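You operate a simulated robot arm through the tools that you are given. There is no shell and no other tool.

The job below is to be done with a simulated robot arm. You get a single attempt, and the scene is never put back.

JOB
Test the emergency stop: hit it, twist it free, reset and restart.

It is judged by the outcome, as a careful person would: the job done as asked, and still so three seconds after it is handed in. It fails if anything else is knocked over, pushed out of place, dropped, spilled or broken.

ROBOT AND FRAMES
A 7-joint arm with a two-finger parallel gripper, fixed in place. Base frame: the origin is at the foot of the arm, x ahead of it, y to its left, z up. Readings come in mm, rad, newtons and seconds.
With the tool pointing down near the work surface it reaches from about 120 to 660 mm from the base axis. Its first joint turns from -1.152 to 1.152 rad. Payload 2.4 kg.
Tool frame: the origin (TCP) lies between the finger pads and is the grasp point; the fingertips stand 30 mm ahead of it; z points along the fingers, y is the line along which they close. Largest opening 94 mm; finger width 28, thickness 10; the body of the gripper, 50 by 96 mm, starts 55 mm behind the TCP.
Orientation is told as [roll, pitch, yaw] about the base's x, y, z axes, in that order, counted from this pose: with the fingers straight down and closing along the base's y, the tool's x points along the base's -x, its y along +y and its z along -z.

CONTROLS
- The arm moves only by the tool send_rows. Its argument "commands" is a list of rows, each an object (a shift or turn left out is 0, a gripper value left out holds the last) with "rot": the turn, a rotation vector about the tool's x, y, z in units of 8 degrees (1.0 is 8 degrees), a list of three; "slide": the shift along the tool's x, y, z in units of 50 mm (1.0 is 50 mm), a list of three; "claw": the opening, from 0 (shut) to 1 (fully open). In form: [{"rot": [ax, ay, az], "slide": [x, y, z], "claw": claw}, ...]. A call has 1 to 20 rows; each row shifts and turns the commanded pose from where the row before left it, along the tool's axes as they then stand. A call with a number of a shift or a turn outside -1 to 1 is refused whole. Rows are played at 5 a second. More than 50 mm and 0.15 rad between two rows, or a gripper value outside its range, and nothing of the call is played. A pose out of reach is approached as far as the arm can. The call stops where the force on the tool passes 90 N (or 10 N more than at its start, if that is more) or the arm is blocked; 0.2 s more then pass. Each finger travels about 153 mm/s and halts on what it meets, pressing with about 39 N; the grip force reading is that of the motor and also rises with nothing between the fingers. The clock runs only during rows and for 0.2 s after the last one: add rows that do not move to give the fingers time. The reply holds the time, the measured pose of the TCP, the force on the tool along the base axes, the opening and the grip force, in the units named above and with some noise, with the torque about the TCP (base axes, N m) and any sound that the robot's microphone picked up, and new pictures: "show" is both (left out), scene, wrist or none.
- Cameras (640 x 400 px; columns grow to the right, rows downward): "scene" is fixed at [43.3, 474.8, 1472.6]; the picture's right is [-0.70, -0.71, 0.00], its down [-0.21, 0.21, -0.96] and it looks along [0.68, -0.67, -0.29] (base axes); focal length 332 px, centre (320, 200). "wrist" rides on the gripper at [76, 14, -102] in the tool frame; the picture's right is [-0.18, 0.98, 0.00], its down [-0.75, -0.14, -0.64] and it looks along [-0.63, -0.12, 0.77] (tool axes); focal length 243 px, centre (320, 200). There is no depth. A picture from a camera that has moved, and an enlarged one, comes with that camera's place and axes in the base frame and with its lens.
- close_up(camera, box): a new picture of the part [left, top, right, bottom] of that camera's present view, enlarged. The clock stands still meanwhile.
- job_done(): hands the job in; it is judged then, once.

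Places have to be worked out from the pictures, the camera data and where the tool is seen. Open the gripper and draw the arm clear of the work before you hand the job in, unless the task says otherwise.

The tools are called after "Call:" as name(argument=value, ...) on one line, values as JSON. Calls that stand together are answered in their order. send_rows: Moves the arm, as the interface text tells. Its arguments: {"type":"object","properties":{"commands":{"type":"array","items":{"type":"object","properties":{"rot":{"type":"array","items":{"type":"number"}},"slide":{"type":"array","items":{"type":"number"}},"claw":{"type":"number"}}}},"show":{"type":"string","enum":["both","scene","wrist","none"]}},"required":["commands"]} The other tools are called the same way: close_up (camera, box) takes an enlarged picture of a part of a camera's view; job_done () hands the job in.

At the start:

```text
time_s: 0.0
position: [254.2, -233.8, 1347.8]
ee_rot: [0.0, 0.0, 0.001]
wrist_force: [-1.0, 0.1, -0.6]
ft_torque: [0.02, -0.01, -0.03]
width: 94.0
gripper_force: 0.1
```

scene: 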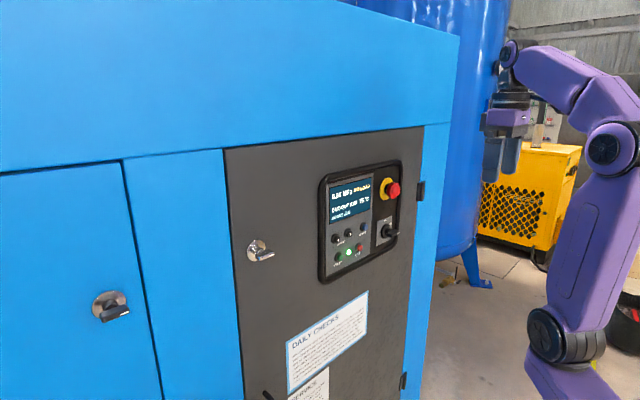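
wrist: 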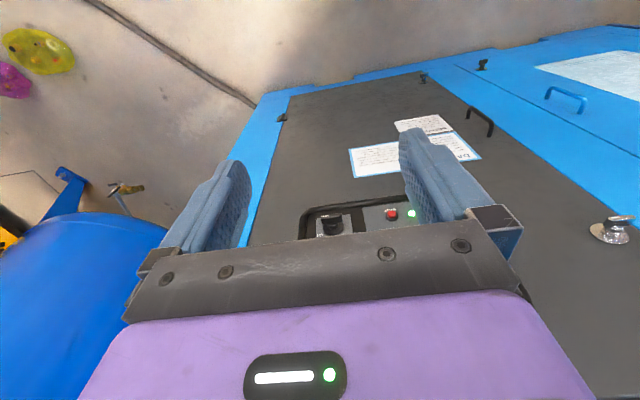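

The pictures show a compressor cabinet with a control panel: display, red emergency stop on yellow, buttons, and a rotary switch. I enlarge the panel to read it.

Call:
close_up(camera="scene", box=[310, 150, 430, 290])

Call:
close_up(camera="scene", box=[325, 220, 405, 270])

Call:
close_up(camera="scene", box=[325, 170, 405, 220])

Call:
close_up(camera="scene", box=[280, 280, 380, 400])

Call:
close_up(camera="wrist", box=[280, 100, 480, 250])

```text
2.86 times, centred on (370, 220) of scene
camera zoom: at [43.3, 474.8, 1472.6], right [-0.7, -0.71, 0.0], down [-0.21, 0.21, -0.96], along [0.68, -0.67, -0.29], focal length 949 px, centre (177, 143)
```

zoom: 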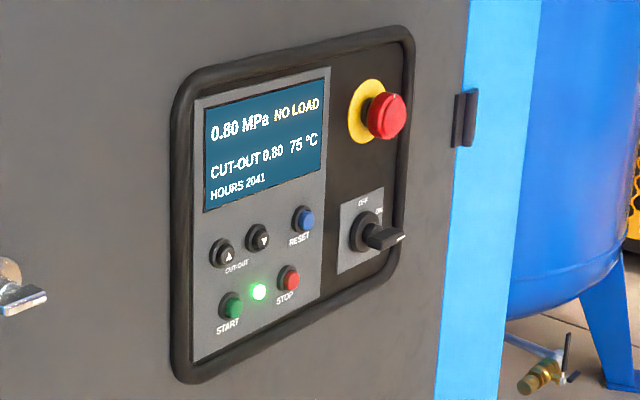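

```text
8.00 times, centred on (365, 245) of scene
camera zoom: at [43.3, 474.8, 1472.6], right [-0.7, -0.71, 0.0], down [-0.21, 0.21, -0.96], along [0.68, -0.67, -0.29], focal length 2657 px, centre (-40, -160)
```

zoom: 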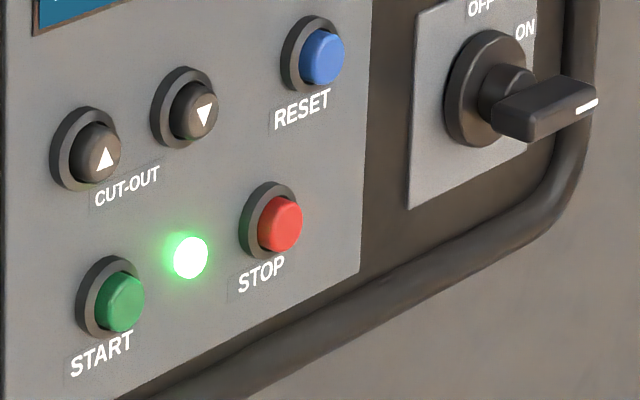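

```text
8.00 times, centred on (365, 195) of scene
camera zoom: at [43.3, 474.8, 1472.6], right [-0.7, -0.71, 0.0], down [-0.21, 0.21, -0.96], along [0.68, -0.67, -0.29], focal length 2657 px, centre (-40, 240)
```

zoom: 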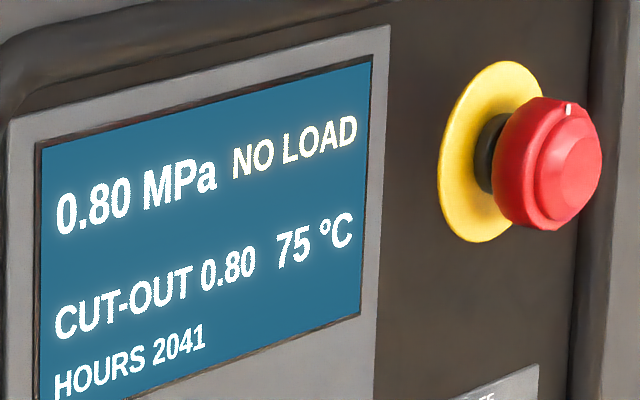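

```text
3.33 times, centred on (330, 340) of scene
camera zoom: at [43.3, 474.8, 1472.6], right [-0.7, -0.71, 0.0], down [-0.21, 0.21, -0.96], along [0.68, -0.67, -0.29], focal length 1107 px, centre (287, -267)
```

zoom: 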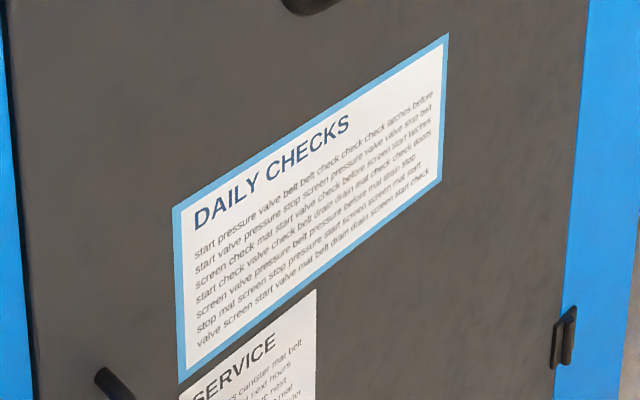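

```text
2.67 times, centred on (380, 175) of wrist
camera zoom: at [177.2, -219.7, 1451.2], right [0.18, 0.98, 0.0], down [0.75, -0.14, 0.64], along [0.63, -0.12, -0.77], focal length 647 px, centre (160, 267)
```

zoom: 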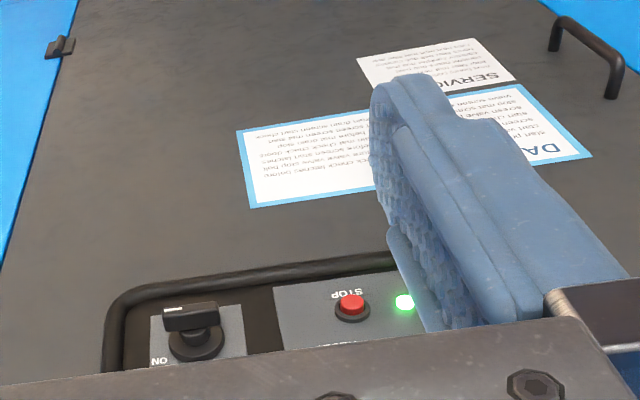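

The face of the panel is a vertical plane facing the robot (about x≈530). I put the e-stop at roughly (498, -254, 1242), RESET at (523, -160, 1160) and START at (523, -64, 1109). First I turn the tool to point along +x, well clear of the cabinet.

Call:
send_rows(commands=[{"rot": [0, -1, 0], "slide": [0, 0, 0], "claw": 1}, {"rot": [0, -1, 0]}, {"rot": [0, -1, 0]}, {"rot": [0, -1, 0]}, {"rot": [0, -1, 0]}, {"rot": [0, -1, 0]}, {"rot": [0, -1, 0]}, {"rot": [0, -1, 0]}, {"rot": [0, -1, 0]}, {"rot": [0, -1, 0]}, {"rot": [0, -1, 0]}, {"rot": [0, -0.25, 0]}, {}])

```text
time_s: 2.8
position: [253.8, -233.2, 1347.9]
ee_rot: [-2.747, -1.569, 2.744]
wrist_force: [-0.8, 1.1, -0.3]
ft_torque: [-0.02, 0.02, -0.01]
width: 94.1
gripper_force: 0.0
camera wrist: at [150.8, -219.9, 1272.3], right [0.0, 0.98, 0.18], down [-0.64, -0.14, 0.75], along [0.77, -0.12, 0.63], focal length 243 px, centre (320, 200)
```

scene: 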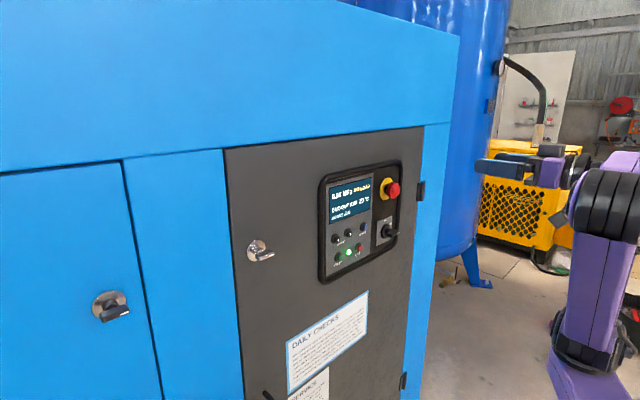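
wrist: 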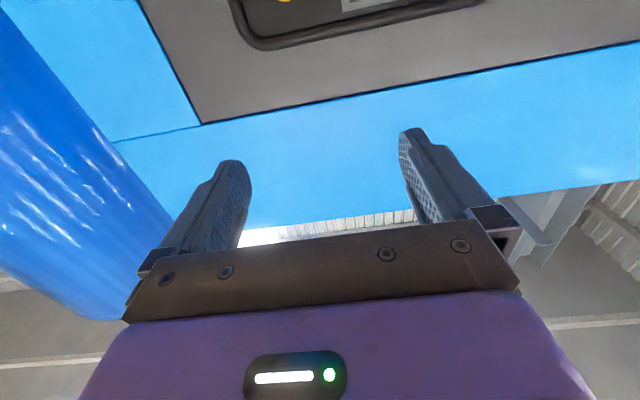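

The tool now points along +x (tool x = down, tool y = +y). I lower to the e-stop's height, still well back, to look with the wrist camera.

Call:
send_rows(commands=[{"slide": [0.7, -0.13, 0.3]}, {"slide": [0.7, -0.13, 0.3]}, {"slide": [0.72, -0.16, 0.4]}, {"slide": [0, 0, 0.6]}, {"claw": 0}, {}, {}, {}])

Call:
close_up(camera="wrist", box=[200, 0, 440, 150])

Call:
close_up(camera="scene", box=[320, 140, 480, 240])

```text
time_s: 4.6
position: [332.8, -252.9, 1240.5]
ee_rot: [-2.279, -1.572, 2.28]
wrist_force: [-0.1, -0.1, -0.1]
ft_torque: [-0.01, 0.01, 0.01]
width: 0.1
gripper_force: 32.6
camera wrist: at [231.0, -240.3, 1166.2], right [0.0, 0.98, 0.18], down [-0.64, -0.14, 0.75], along [0.77, -0.12, 0.63], focal length 243 px, centre (320, 200)
```

scene: 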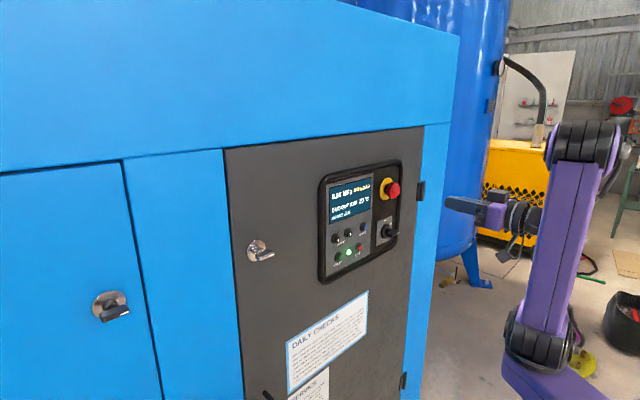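
wrist: 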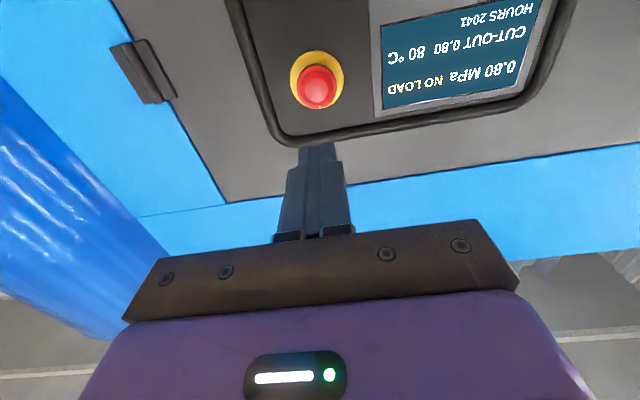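

```text
2.67 times, centred on (320, 75) of wrist
camera zoom: at [231.0, -240.3, 1166.2], right [0.0, 0.98, 0.18], down [-0.64, -0.14, 0.75], along [0.77, -0.12, 0.63], focal length 647 px, centre (320, 533)
```

zoom: 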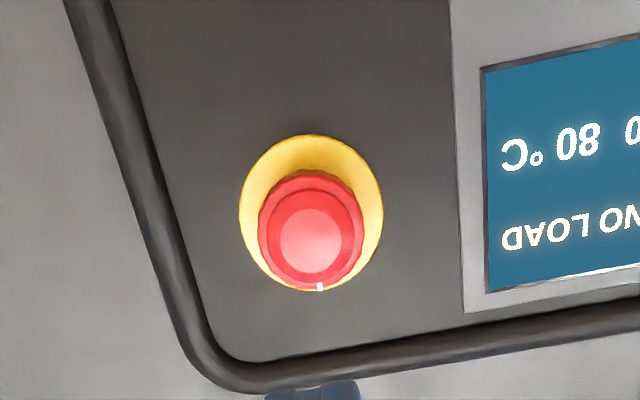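

```text
4.00 times, centred on (400, 190) of scene
camera zoom: at [43.3, 474.8, 1472.6], right [-0.7, -0.71, 0.0], down [-0.21, 0.21, -0.96], along [0.68, -0.67, -0.29], focal length 1329 px, centre (0, 240)
```

zoom: 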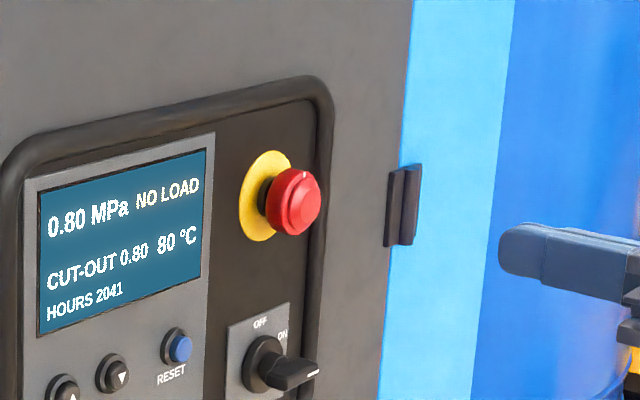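

From both cameras the mushroom's front centre comes out at about (500, -258, 1240). I shift 5 mm in y and approach to about 15 mm short of it with the fingers shut.

Call:
send_rows(commands=[{"slide": [0, -0.1, 0.8]}, {"slide": [0, 0, 0.8]}, {"slide": [0, 0, 0.5]}, {"slide": [0, 0, 0.3]}, {}])

Call:
close_up(camera="wrist", box=[220, 50, 420, 175])

Call:
close_up(camera="scene", box=[350, 150, 446, 210])

```text
time_s: 5.8
position: [455.1, -260.6, 1242.1]
ee_rot: [-1.836, -1.572, 1.838]
wrist_force: [-0.2, 0.7, 0.3]
ft_torque: [0.0, -0.04, 0.0]
width: 0.1
gripper_force: 33.0
camera wrist: at [351.6, -245.9, 1166.3], right [0.0, 0.98, 0.18], down [-0.64, -0.14, 0.75], along [0.77, -0.12, 0.63], focal length 243 px, centre (320, 200)
```

scene: 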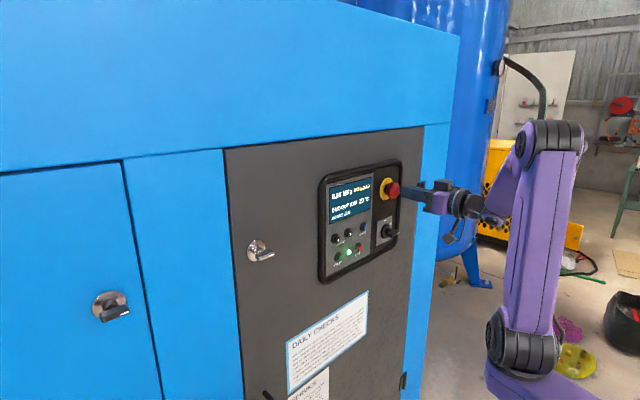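
wrist: 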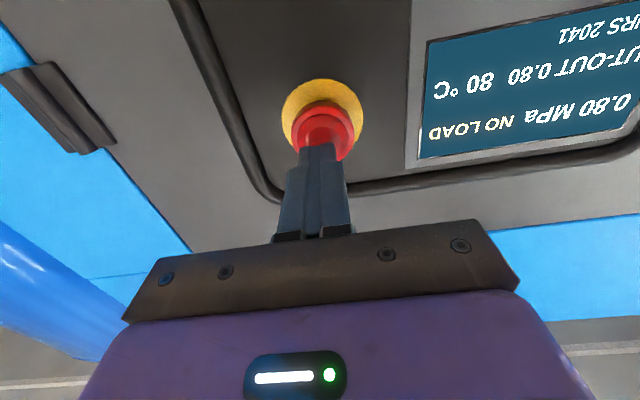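

```text
3.20 times, centred on (320, 112) of wrist
camera zoom: at [351.6, -245.9, 1166.3], right [0.0, 0.98, 0.18], down [-0.64, -0.14, 0.75], along [0.77, -0.12, 0.63], focal length 776 px, centre (320, 480)
```

zoom: 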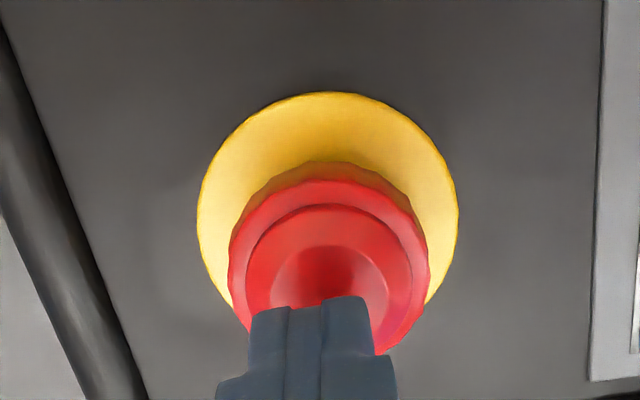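

```text
6.67 times, centred on (398, 180) of scene
camera zoom: at [43.4, 474.8, 1472.6], right [-0.7, -0.71, 0.0], down [-0.21, 0.21, -0.96], along [0.68, -0.67, -0.29], focal length 2214 px, centre (-200, 333)
```

zoom: 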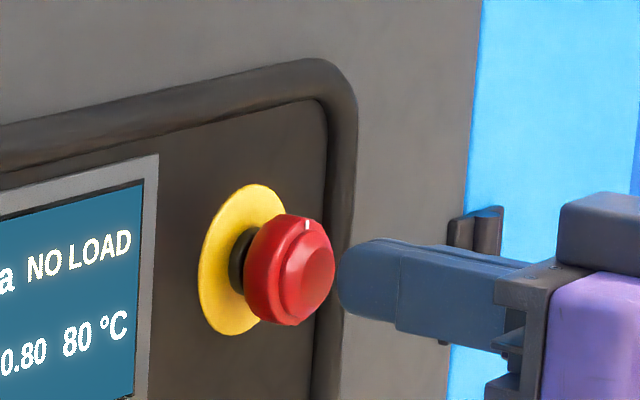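

The closed fingertips are just short of the mushroom and well centred. Now I push forward in small steps until it latches.

Call:
send_rows(commands=[{"slide": [0, 0.05, 0.1]}, {"slide": [0, 0, 0.1]}, {"slide": [0, 0, 0.06]}, {"slide": [0, 0, 0.06]}, {"slide": [0, 0, 0.06]}, {}], show="scene")

Call:
close_up(camera="scene", box=[320, 150, 448, 270])

```text
time_s: 7.2
position: [473.1, -258.8, 1241.9]
ee_rot: [0.344, -1.57, -0.345]
wrist_force: [-13.7, 3.3, -3.1]
ft_torque: [-0.02, 0.09, 0.1]
width: 0.0
gripper_force: 33.1
heard: click
```

scene: 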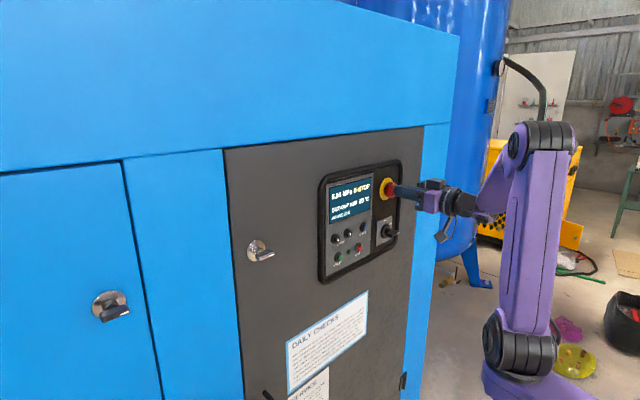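

```text
3.33 times, centred on (384, 210) of scene
camera zoom: at [42.9, 474.9, 1472.5], right [-0.7, -0.71, 0.0], down [-0.21, 0.21, -0.96], along [0.68, -0.67, -0.29], focal length 1107 px, centre (107, 167)
```

zoom: 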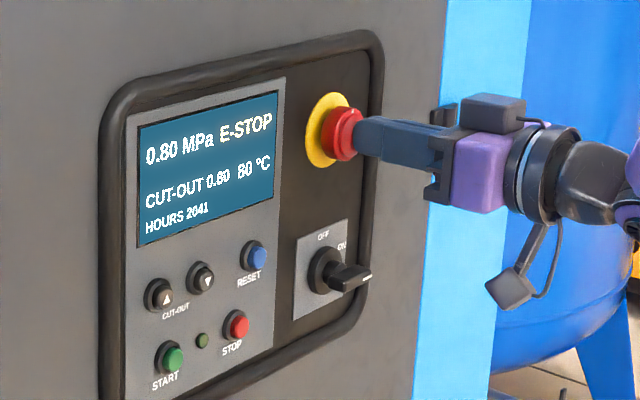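

It clicked, the display reads E-STOP and the green lamp is out. I back off 40 mm, open to about 60 mm, and check the mushroom before gripping it.

Call:
send_rows(commands=[{"slide": [0, 0, -0.4]}, {"slide": [0, 0, -0.5], "claw": 0.64}, {}, {}])

Call:
close_up(camera="wrist", box=[220, 50, 420, 175])

Call:
close_up(camera="scene", box=[350, 150, 446, 210])

```text
time_s: 8.2
position: [430.1, -257.0, 1242.0]
ee_rot: [1.677, -1.571, -1.675]
wrist_force: [-0.1, 0.1, -0.5]
ft_torque: [-0.01, -0.01, -0.01]
width: 60.2
gripper_force: 0.0
camera wrist: at [325.0, -243.3, 1166.5], right [0.0, 0.98, 0.18], down [-0.64, -0.14, 0.75], along [0.77, -0.12, 0.63], focal length 243 px, centre (320, 200)
```

scene: 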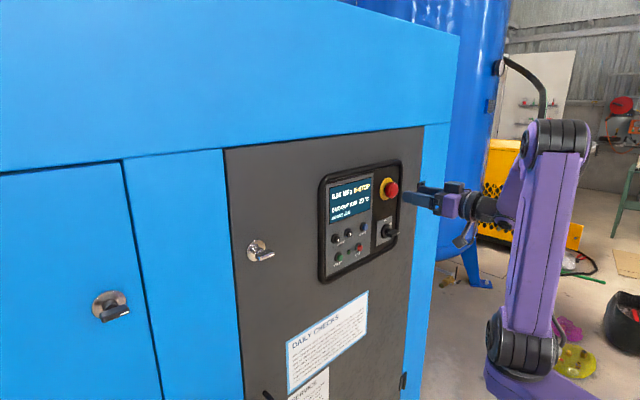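
wrist: 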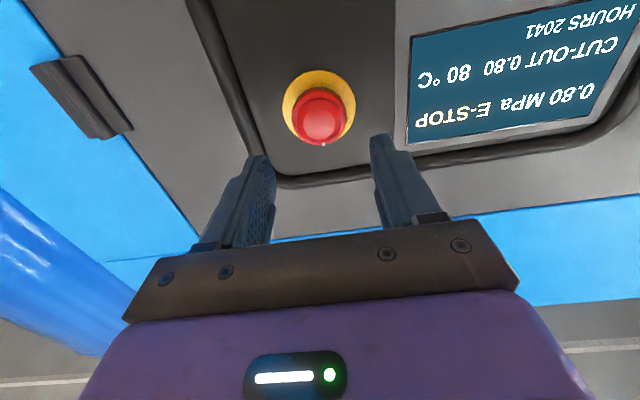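

```text
3.20 times, centred on (320, 112) of wrist
camera zoom: at [325.0, -243.3, 1166.5], right [0.0, 0.98, 0.18], down [-0.64, -0.14, 0.75], along [0.77, -0.12, 0.63], focal length 776 px, centre (320, 480)
```

zoom: 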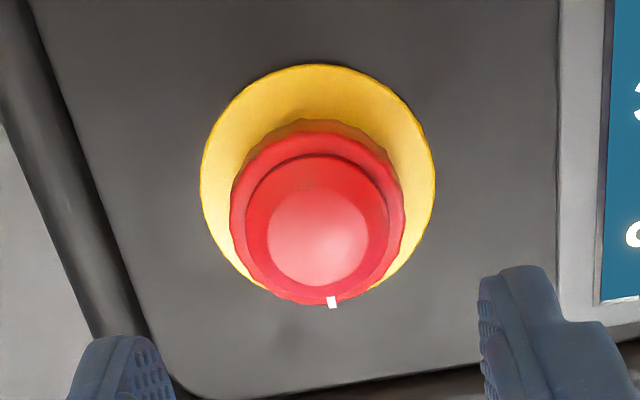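

```text
6.67 times, centred on (398, 180) of scene
camera zoom: at [43.3, 474.8, 1472.6], right [-0.7, -0.71, 0.0], down [-0.21, 0.21, -0.96], along [0.68, -0.67, -0.29], focal length 2214 px, centre (-200, 333)
```

zoom: 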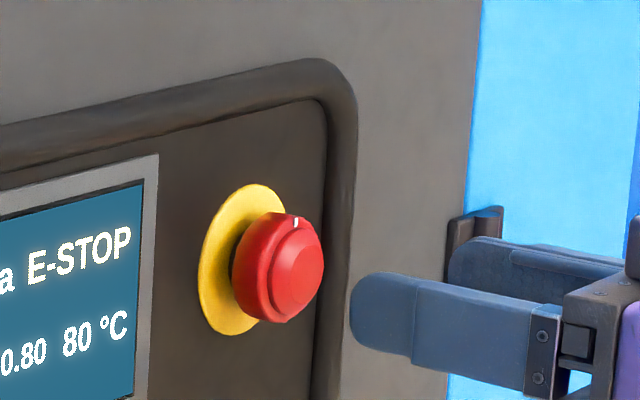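

The mushroom is pressed in (front now about x≈504). I advance with the fingers straddling it until the tips are about x≈517, short of the yellow plate.

Call:
send_rows(commands=[{"slide": [0, -0.02, 0.5]}, {"slide": [0, 0, 0.4]}, {"slide": [0, 0, 0.2]}, {"slide": [0, 0, 0.04]}, {}])

Call:
close_up(camera="wrist", box=[220, 50, 420, 175])

Call:
close_up(camera="scene", box=[350, 150, 446, 210])

```text
time_s: 9.4
position: [485.6, -257.6, 1240.9]
ee_rot: [0.276, -1.571, -0.277]
wrist_force: [0.3, 0.5, -0.7]
ft_torque: [0.03, 0.01, -0.03]
width: 60.2
gripper_force: 0.2
camera wrist: at [382.4, -244.2, 1166.3], right [0.0, 0.98, 0.18], down [-0.64, -0.14, 0.75], along [0.77, -0.12, 0.63], focal length 243 px, centre (320, 200)
```

scene: 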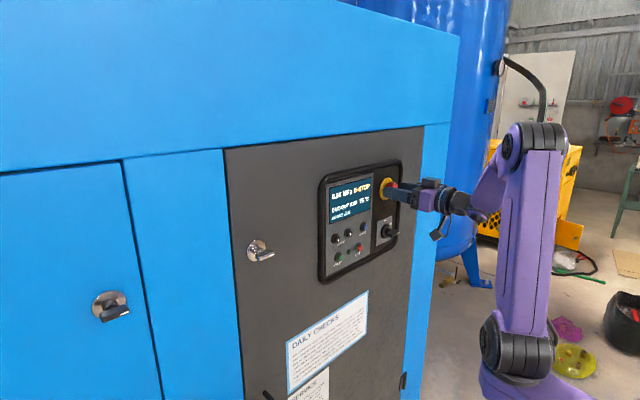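
wrist: 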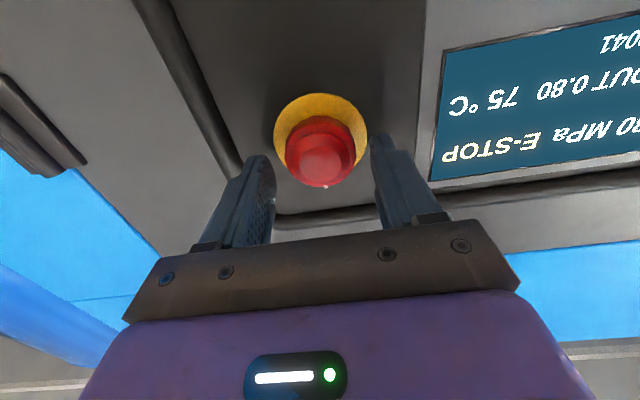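

```text
3.20 times, centred on (320, 112) of wrist
camera zoom: at [382.4, -244.2, 1166.3], right [0.0, 0.98, 0.18], down [-0.64, -0.14, 0.75], along [0.77, -0.12, 0.63], focal length 776 px, centre (320, 480)
```

zoom: 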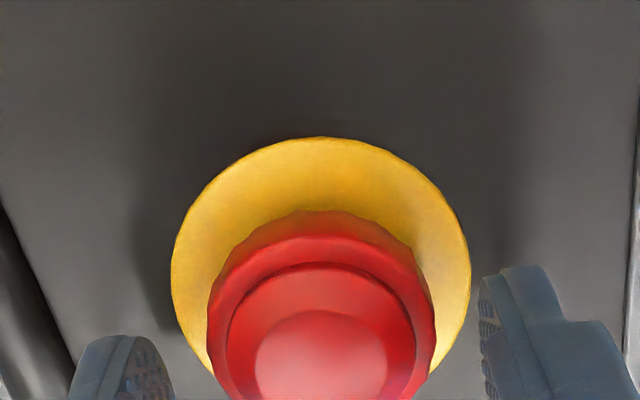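

```text
6.67 times, centred on (398, 180) of scene
camera zoom: at [43.4, 474.8, 1472.6], right [-0.7, -0.71, 0.0], down [-0.21, 0.21, -0.96], along [0.68, -0.67, -0.29], focal length 2214 px, centre (-200, 333)
```

zoom: 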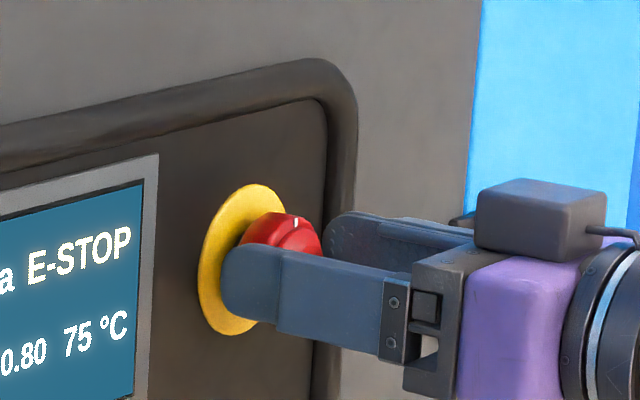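

The fingers straddle the mushroom symmetrically. I close to grip it.

Call:
send_rows(commands=[{"claw": 0.3}, {"claw": 0.3}, {}, {}])

```text
time_s: 10.4
position: [485.4, -256.8, 1241.7]
ee_rot: [-0.856, -1.572, 0.856]
wrist_force: [-0.8, 5.5, -0.4]
ft_torque: [0.02, 0.04, 0.08]
width: 42.7
gripper_force: 44.8
camera wrist: at [382.4, -243.5, 1166.3], right [0.0, 0.98, 0.18], down [-0.64, -0.14, 0.75], along [0.77, -0.12, 0.63], focal length 243 px, centre (320, 200)
```

scene: 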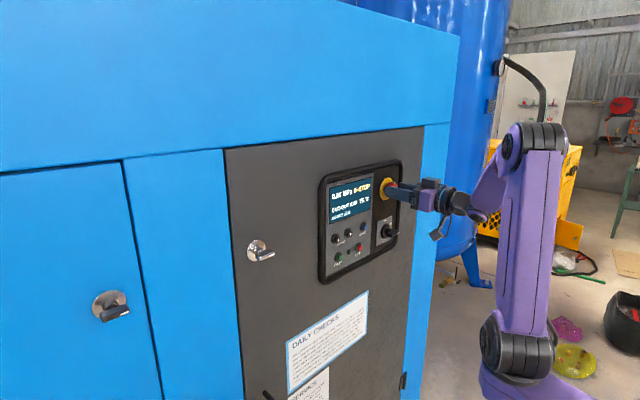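
wrist: 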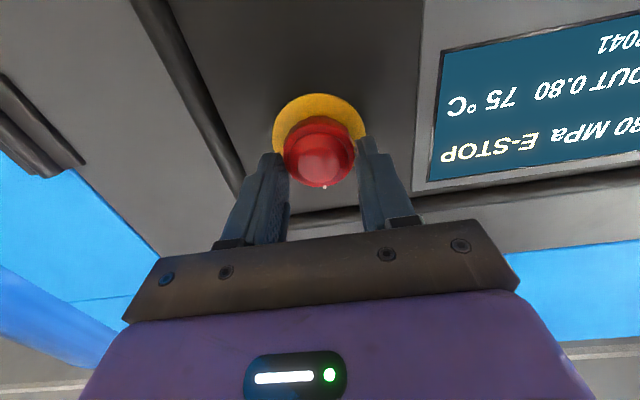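

Gripped at 42.7 mm with little side force. I now twist clockwise as seen from the front (+tool z), with small steps.

Call:
send_rows(commands=[{"rot": [0, 0, 0.5]}, {"rot": [0, 0, 0.5]}, {"rot": [0, 0, 0.5]}, {"rot": [0, 0, 0.5]}, {"rot": [0, 0, 0.5]}, {"rot": [0, 0, 0.5]}, {}])

Call:
close_up(camera="scene", box=[350, 150, 446, 210])

```text
time_s: 12.0
position: [484.9, -259.2, 1242.2]
ee_rot: [1.566, -1.148, -1.569]
wrist_force: [7.2, -2.9, -4.1]
ft_torque: [0.0, 0.46, 0.38]
width: 42.8
gripper_force: 45.1
camera wrist: at [381.9, -214.9, 1178.6], right [0.0, 0.82, 0.57], down [-0.64, -0.44, 0.63], along [0.77, -0.37, 0.53], focal length 243 px, centre (320, 200)
```

scene: 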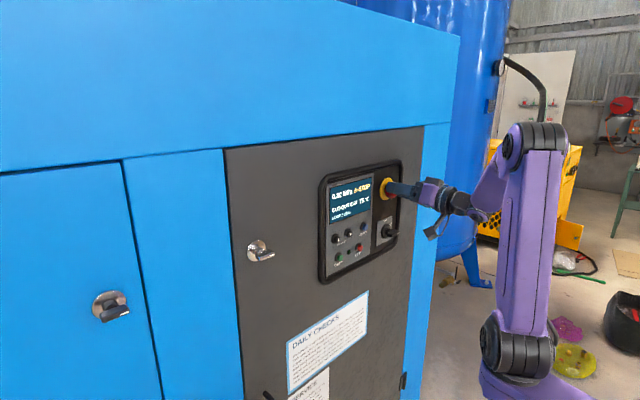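
wrist: 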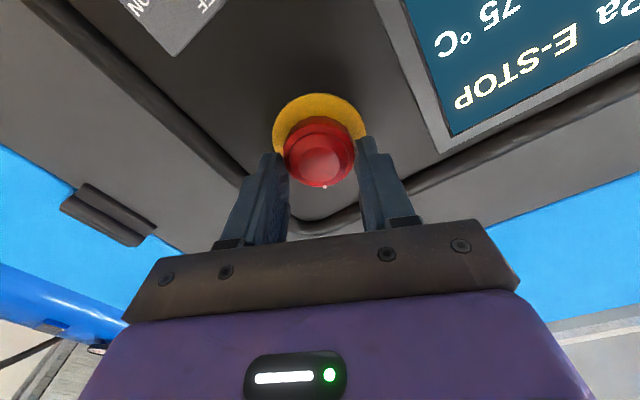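

```text
6.67 times, centred on (398, 180) of scene
camera zoom: at [43.7, 474.7, 1472.6], right [-0.7, -0.71, 0.0], down [-0.21, 0.21, -0.96], along [0.68, -0.67, -0.3], focal length 2214 px, centre (-200, 333)
```

zoom: 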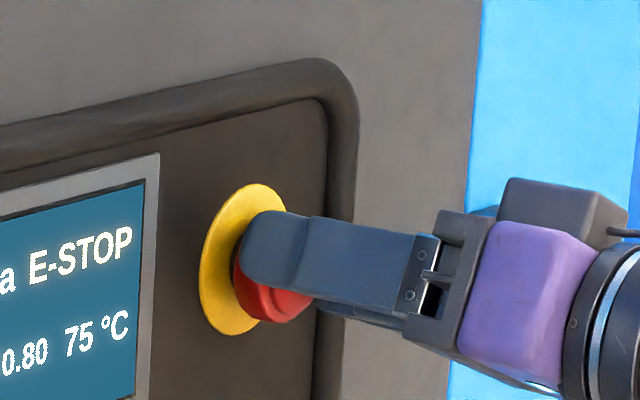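

The mushroom turns with the fingers (about 24° so far) with no release yet and low torque. I continue clockwise.

Call:
send_rows(commands=[{"rot": [0, 0, 0.5]}, {"rot": [0, 0, 0.5]}, {"rot": [0, 0, 0.5]}, {"rot": [0, 0, 0.5]}, {"rot": [0, 0, 0.5]}, {}])

Call:
close_up(camera="scene", box=[350, 150, 446, 210])

```text
time_s: 13.4
position: [485.2, -259.7, 1241.7]
ee_rot: [1.565, -0.801, -1.572]
wrist_force: [-4.3, -8.6, -16.6]
ft_torque: [-0.08, 0.36, -0.01]
width: 42.8
gripper_force: 44.8
camera wrist: at [381.6, -196.4, 1197.2], right [0.01, 0.58, 0.82], down [-0.64, -0.62, 0.44], along [0.77, -0.53, 0.37], focal length 243 px, centre (320, 200)
```

scene: 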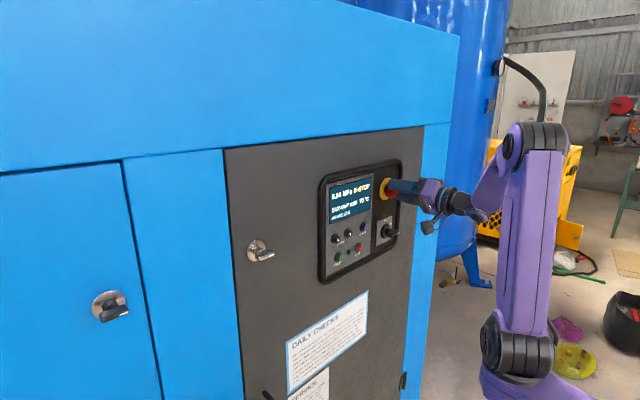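
wrist: 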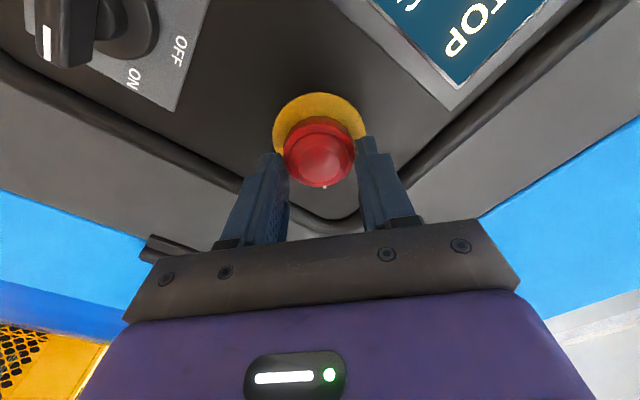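

```text
6.67 times, centred on (398, 180) of scene
camera zoom: at [43.5, 474.3, 1472.7], right [-0.7, -0.71, 0.0], down [-0.21, 0.21, -0.96], along [0.68, -0.67, -0.3], focal length 2214 px, centre (-200, 333)
```

zoom: 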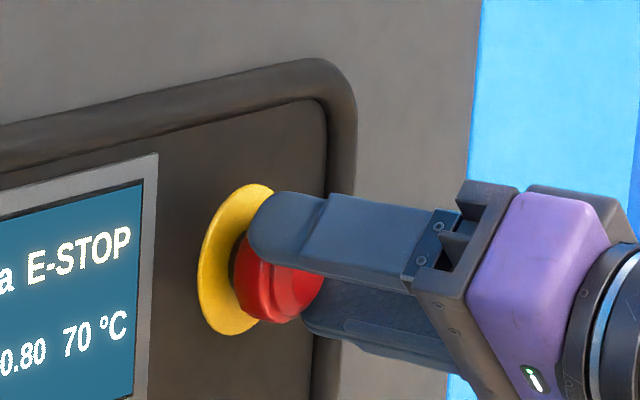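

The knob has turned about 44° with the gripper; some side force shows the axis is off by 1–2 mm, so I ease that and keep twisting.

Call:
send_rows(commands=[{"rot": [0, 0, 0.4], "slide": [0, -0.03, 0]}, {"rot": [0, 0, 0.5]}, {"rot": [0, 0, 0.5]}, {"rot": [0, 0, 0.5]}, {}])

Call:
close_up(camera="scene", box=[350, 150, 446, 210])

```text
time_s: 14.6
position: [485.2, -260.0, 1239.8]
ee_rot: [1.569, -0.535, -1.572]
wrist_force: [-4.7, -10.1, -16.5]
ft_torque: [-0.03, 0.43, 0.02]
width: 42.7
gripper_force: 45.7
camera wrist: at [382.3, -187.6, 1214.5], right [0.0, 0.34, 0.94], down [-0.64, -0.72, 0.27], along [0.77, -0.61, 0.22], focal length 243 px, centre (320, 200)
```

scene: 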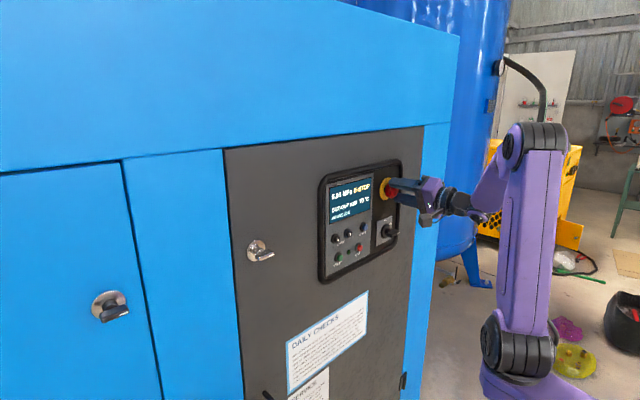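
wrist: 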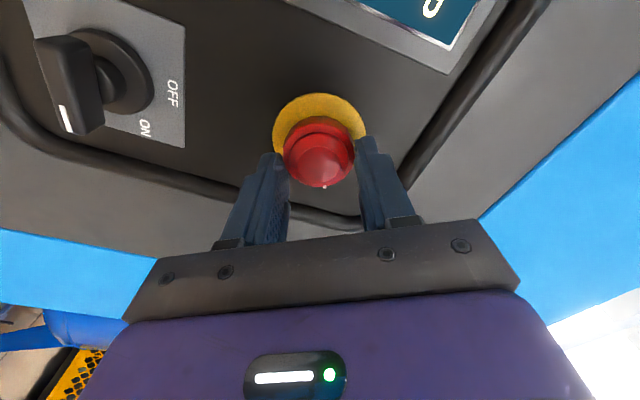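

```text
6.67 times, centred on (398, 180) of scene
camera zoom: at [43.4, 474.3, 1472.7], right [-0.7, -0.71, 0.0], down [-0.21, 0.21, -0.96], along [0.68, -0.67, -0.3], focal length 2214 px, centre (-200, 333)
```

zoom: 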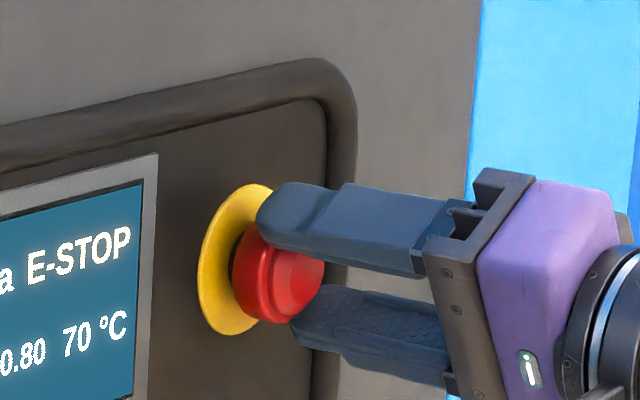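

About 59° now, still no sound, and a light outward push on the tool. I continue the twist a bit further.

Call:
send_rows(commands=[{"rot": [0, 0, 0.5], "slide": [0, -0.02, 0]}, {"rot": [0, 0, 0.5]}, {"rot": [0, 0, 0.5]}, {}], show="wrist")

Call:
close_up(camera="scene", box=[350, 150, 446, 210])

```text
time_s: 15.6
position: [485.2, -260.3, 1238.9]
ee_rot: [1.567, -0.326, -1.575]
wrist_force: [-3.9, -11.0, -14.1]
ft_torque: [-0.03, 0.22, -0.26]
width: 42.9
gripper_force: 45.2
camera wrist: at [382.1, -184.0, 1229.4], right [0.0, 0.14, 0.99], down [-0.64, -0.76, 0.11], along [0.76, -0.64, 0.09], focal length 243 px, centre (320, 200)
```

wrist: 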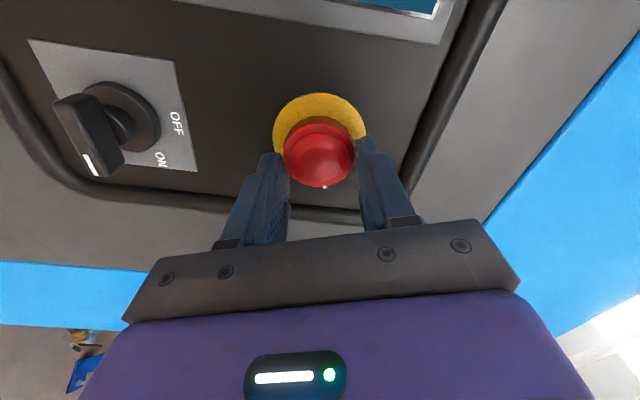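

```text
6.67 times, centred on (398, 180) of scene
camera zoom: at [43.4, 474.3, 1472.7], right [-0.7, -0.71, 0.0], down [-0.21, 0.21, -0.96], along [0.68, -0.67, -0.3], focal length 2214 px, centre (-200, 333)
```

zoom: 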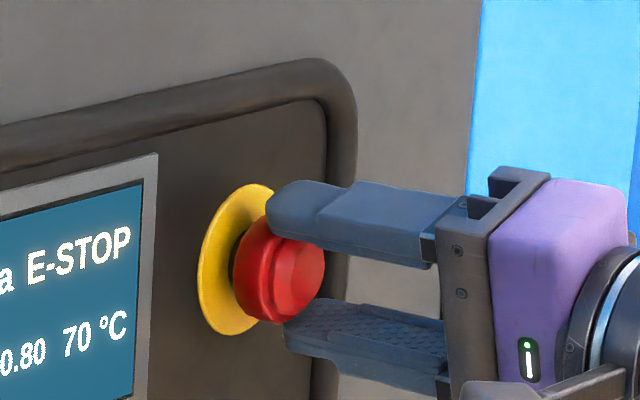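

The knob has turned ~71° with nothing felt; the grip may be holding it in. I open the fingers to let it spring out and look.

Call:
send_rows(commands=[{"claw": 0.62}, {}, {}])

Call:
close_up(camera="scene", box=[350, 150, 446, 210])

Call:
close_up(camera="wrist", box=[220, 75, 420, 200])

```text
time_s: 16.4
position: [484.4, -259.2, 1239.9]
ee_rot: [1.571, -0.329, -1.572]
wrist_force: [0.2, -0.5, -0.1]
ft_torque: [0.02, -0.01, 0.0]
width: 58.3
gripper_force: 0.0
camera wrist: at [382.0, -183.1, 1230.0], right [0.0, 0.14, 0.99], down [-0.64, -0.76, 0.11], along [0.77, -0.64, 0.09], focal length 243 px, centre (320, 200)
```

scene: 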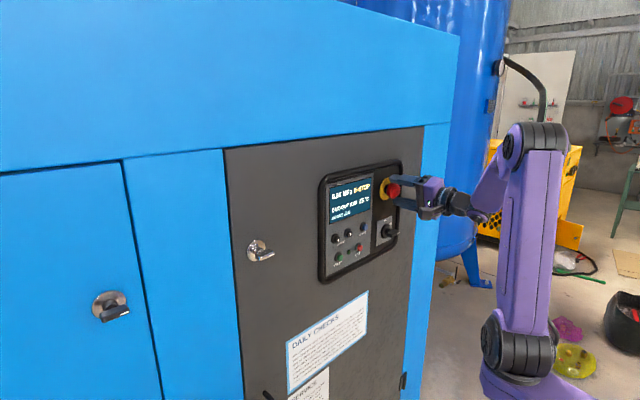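
wrist: 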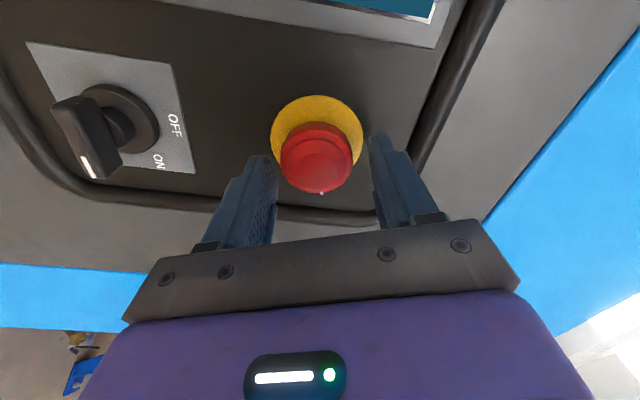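

```text
6.67 times, centred on (398, 180) of scene
camera zoom: at [43.3, 474.8, 1472.6], right [-0.7, -0.71, 0.0], down [-0.21, 0.21, -0.96], along [0.68, -0.67, -0.29], focal length 2214 px, centre (-200, 333)
```

zoom: 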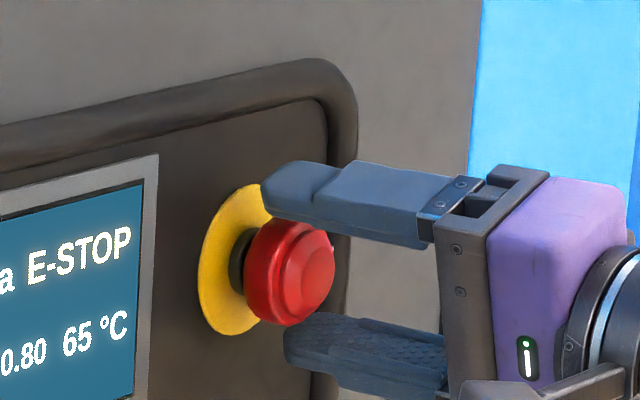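

```text
3.20 times, centred on (320, 138) of wrist
camera zoom: at [382.0, -183.1, 1230.0], right [0.0, 0.14, 0.99], down [-0.64, -0.76, 0.11], along [0.77, -0.64, 0.09], focal length 776 px, centre (320, 400)
```

zoom: 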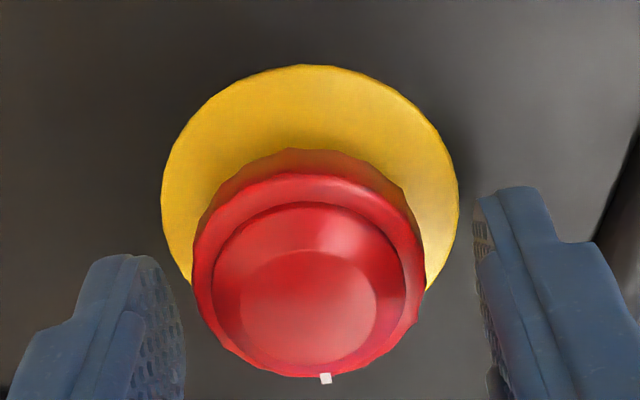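

The mushroom has sprung back out (same outline as before pressing); the display still says E-STOP awaiting reset. I retreat straight, shut the fingers, turn the wrist back, and move in front of RESET.

Call:
send_rows(commands=[{"slide": [0, 0, -0.6]}, {"slide": [0, 0, -1]}, {"rot": [0, 0, -1], "claw": 0}, {"rot": [0, 0, -1]}, {"rot": [0, 0, -1]}, {"rot": [0, 0, -1]}, {"rot": [0, 0, -1]}, {"rot": [0, 0, -1]}, {"rot": [0, 0, -1]}, {"rot": [0, 0, -1]}, {"rot": [0, 0, -0.9]}, {"slide": [0.6, 0.7, 0]}, {"slide": [0.6, 0.7, 0]}, {"slide": [0.4, 0.58, 0]}, {}])

Call:
close_up(camera="wrist", box=[220, 50, 460, 200])

Call:
close_up(camera="scene", box=[320, 150, 448, 270])

```text
time_s: 19.6
position: [404.6, -161.9, 1158.6]
ee_rot: [-1.853, -1.572, 1.853]
wrist_force: [0.3, -0.3, -0.4]
ft_torque: [-0.01, 0.01, 0.02]
width: 0.0
gripper_force: 32.3
camera wrist: at [301.4, -147.2, 1083.7], right [0.0, 0.98, 0.18], down [-0.64, -0.14, 0.75], along [0.77, -0.12, 0.63], focal length 243 px, centre (320, 200)
```

scene: 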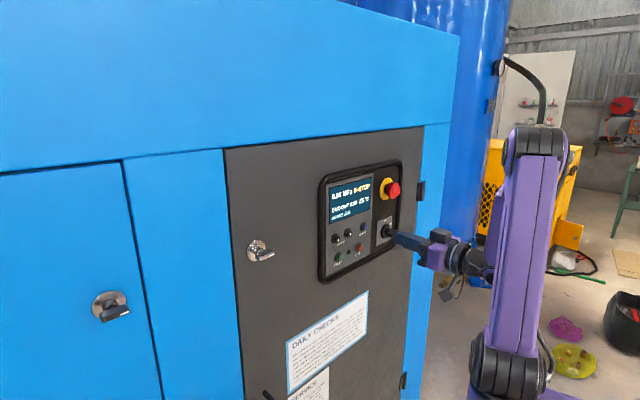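
wrist: 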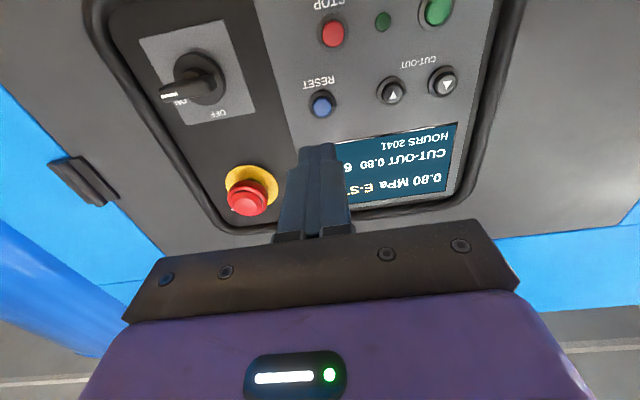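

```text
2.67 times, centred on (340, 125) of wrist
camera zoom: at [301.4, -147.2, 1083.7], right [0.0, 0.98, 0.18], down [-0.64, -0.14, 0.75], along [0.77, -0.12, 0.63], focal length 647 px, centre (267, 400)
```

zoom: 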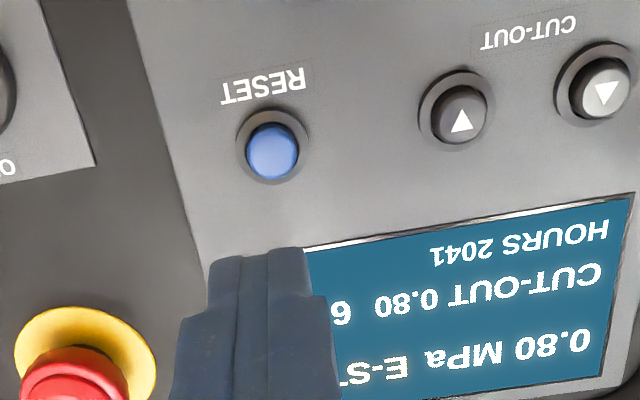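

```text
3.33 times, centred on (384, 210) of scene
camera zoom: at [43.3, 474.8, 1472.6], right [-0.7, -0.71, 0.0], down [-0.21, 0.21, -0.96], along [0.68, -0.67, -0.29], focal length 1107 px, centre (107, 167)
```

zoom: 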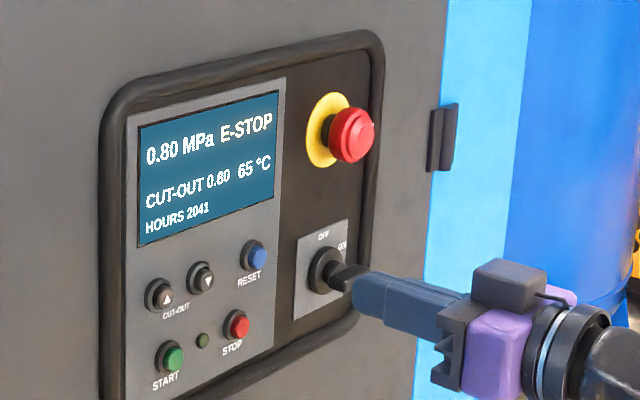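

Both cameras agree RESET's cap is at about (523, -160, 1160), nearly straight ahead of the fingertips (x≈435). I approach to about 9 mm short.

Call:
send_rows(commands=[{"slide": [-0.03, 0.03, 0.7]}, {"slide": [0, 0, 0.6]}, {"slide": [0, 0, 0.3]}, {}])

Call:
close_up(camera="wrist", box=[220, 50, 460, 200])

Call:
close_up(camera="scene", box=[325, 210, 405, 260])

```text
time_s: 20.6
position: [486.1, -159.6, 1161.8]
ee_rot: [0.826, -1.572, -0.824]
wrist_force: [0.3, -0.4, -0.3]
ft_torque: [0.03, -0.02, 0.01]
width: 0.0
gripper_force: 33.3
camera wrist: at [382.4, -145.4, 1086.2], right [0.0, 0.98, 0.18], down [-0.64, -0.14, 0.75], along [0.77, -0.12, 0.63], focal length 243 px, centre (320, 200)
```

scene: 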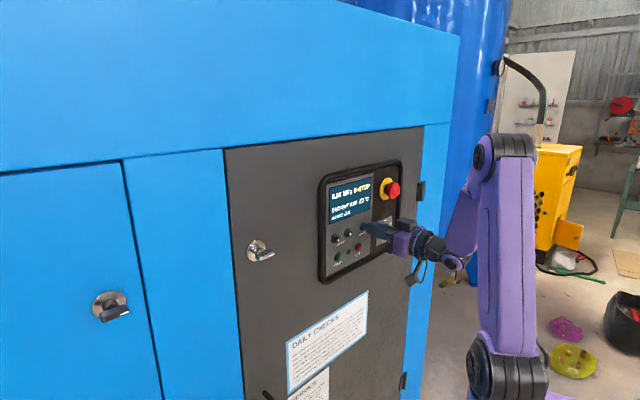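
wrist: 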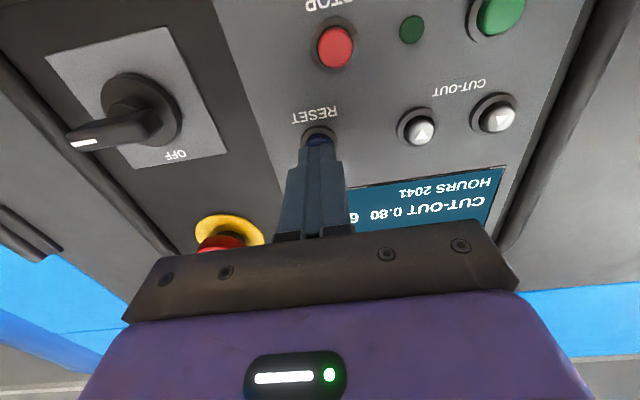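

```text
2.67 times, centred on (340, 125) of wrist
camera zoom: at [382.4, -145.4, 1086.2], right [0.0, 0.98, 0.18], down [-0.64, -0.14, 0.75], along [0.77, -0.12, 0.63], focal length 647 px, centre (267, 400)
```

zoom: 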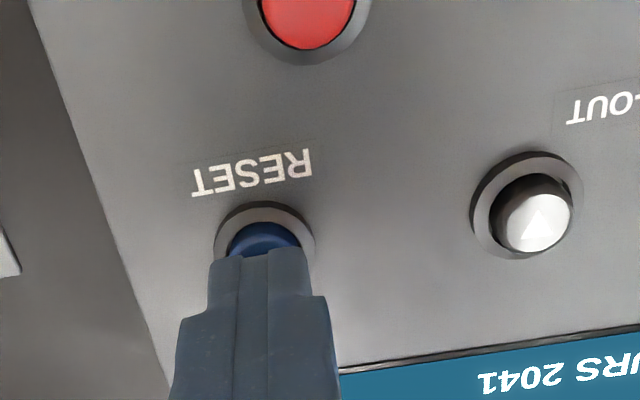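

```text
8.00 times, centred on (365, 235) of scene
camera zoom: at [43.4, 474.8, 1472.6], right [-0.7, -0.71, 0.0], down [-0.21, 0.21, -0.96], along [0.68, -0.67, -0.29], focal length 2657 px, centre (-40, -80)
```

zoom: 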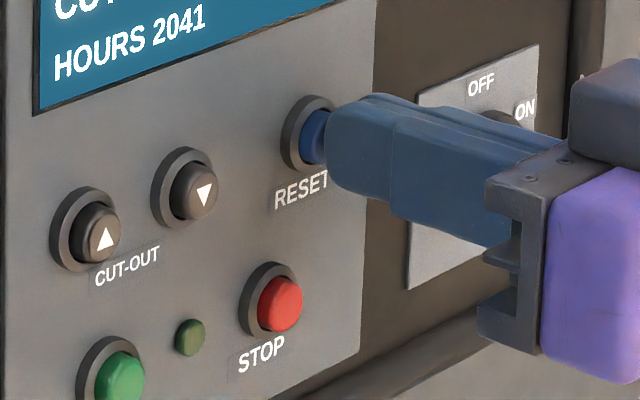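

The tips are centred on RESET, just short of the cap. I press in small steps, watching force and sound.

Call:
send_rows(commands=[{"slide": [0, 0, 0.1]}, {"slide": [0, 0, 0.06]}, {"slide": [0, 0, 0.04]}, {}], show="scene")

Call:
close_up(camera="scene", box=[325, 170, 405, 260])

```text
time_s: 21.6
position: [494.9, -158.8, 1161.2]
ee_rot: [0.977, -1.569, -0.978]
wrist_force: [-16.7, 3.6, -0.3]
ft_torque: [0.0, 0.12, 0.14]
width: 0.0
gripper_force: 33.2
heard: click
```

scene: 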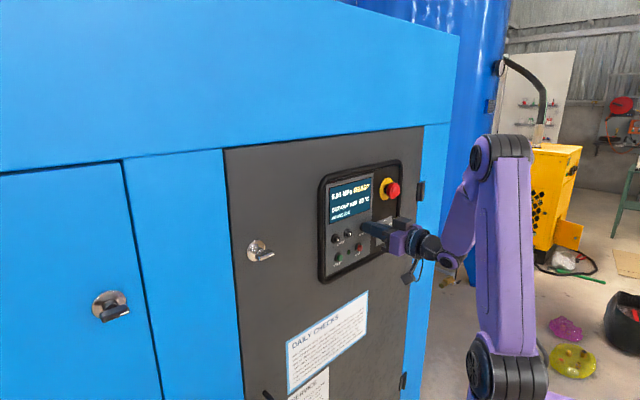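

```text
4.44 times, centred on (365, 215) of scene
camera zoom: at [42.8, 475.0, 1472.5], right [-0.7, -0.71, 0.0], down [-0.21, 0.21, -0.96], along [0.68, -0.67, -0.29], focal length 1476 px, centre (120, 133)
```

zoom: 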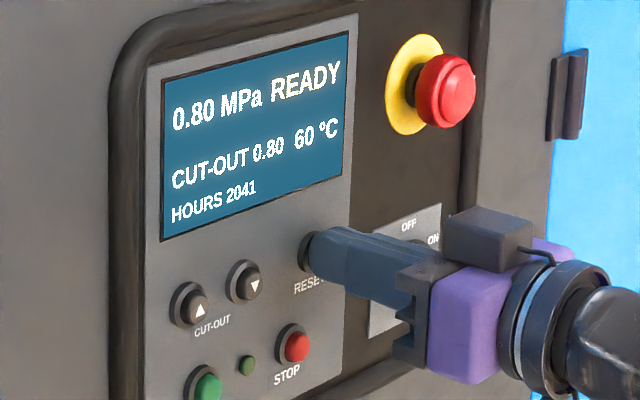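

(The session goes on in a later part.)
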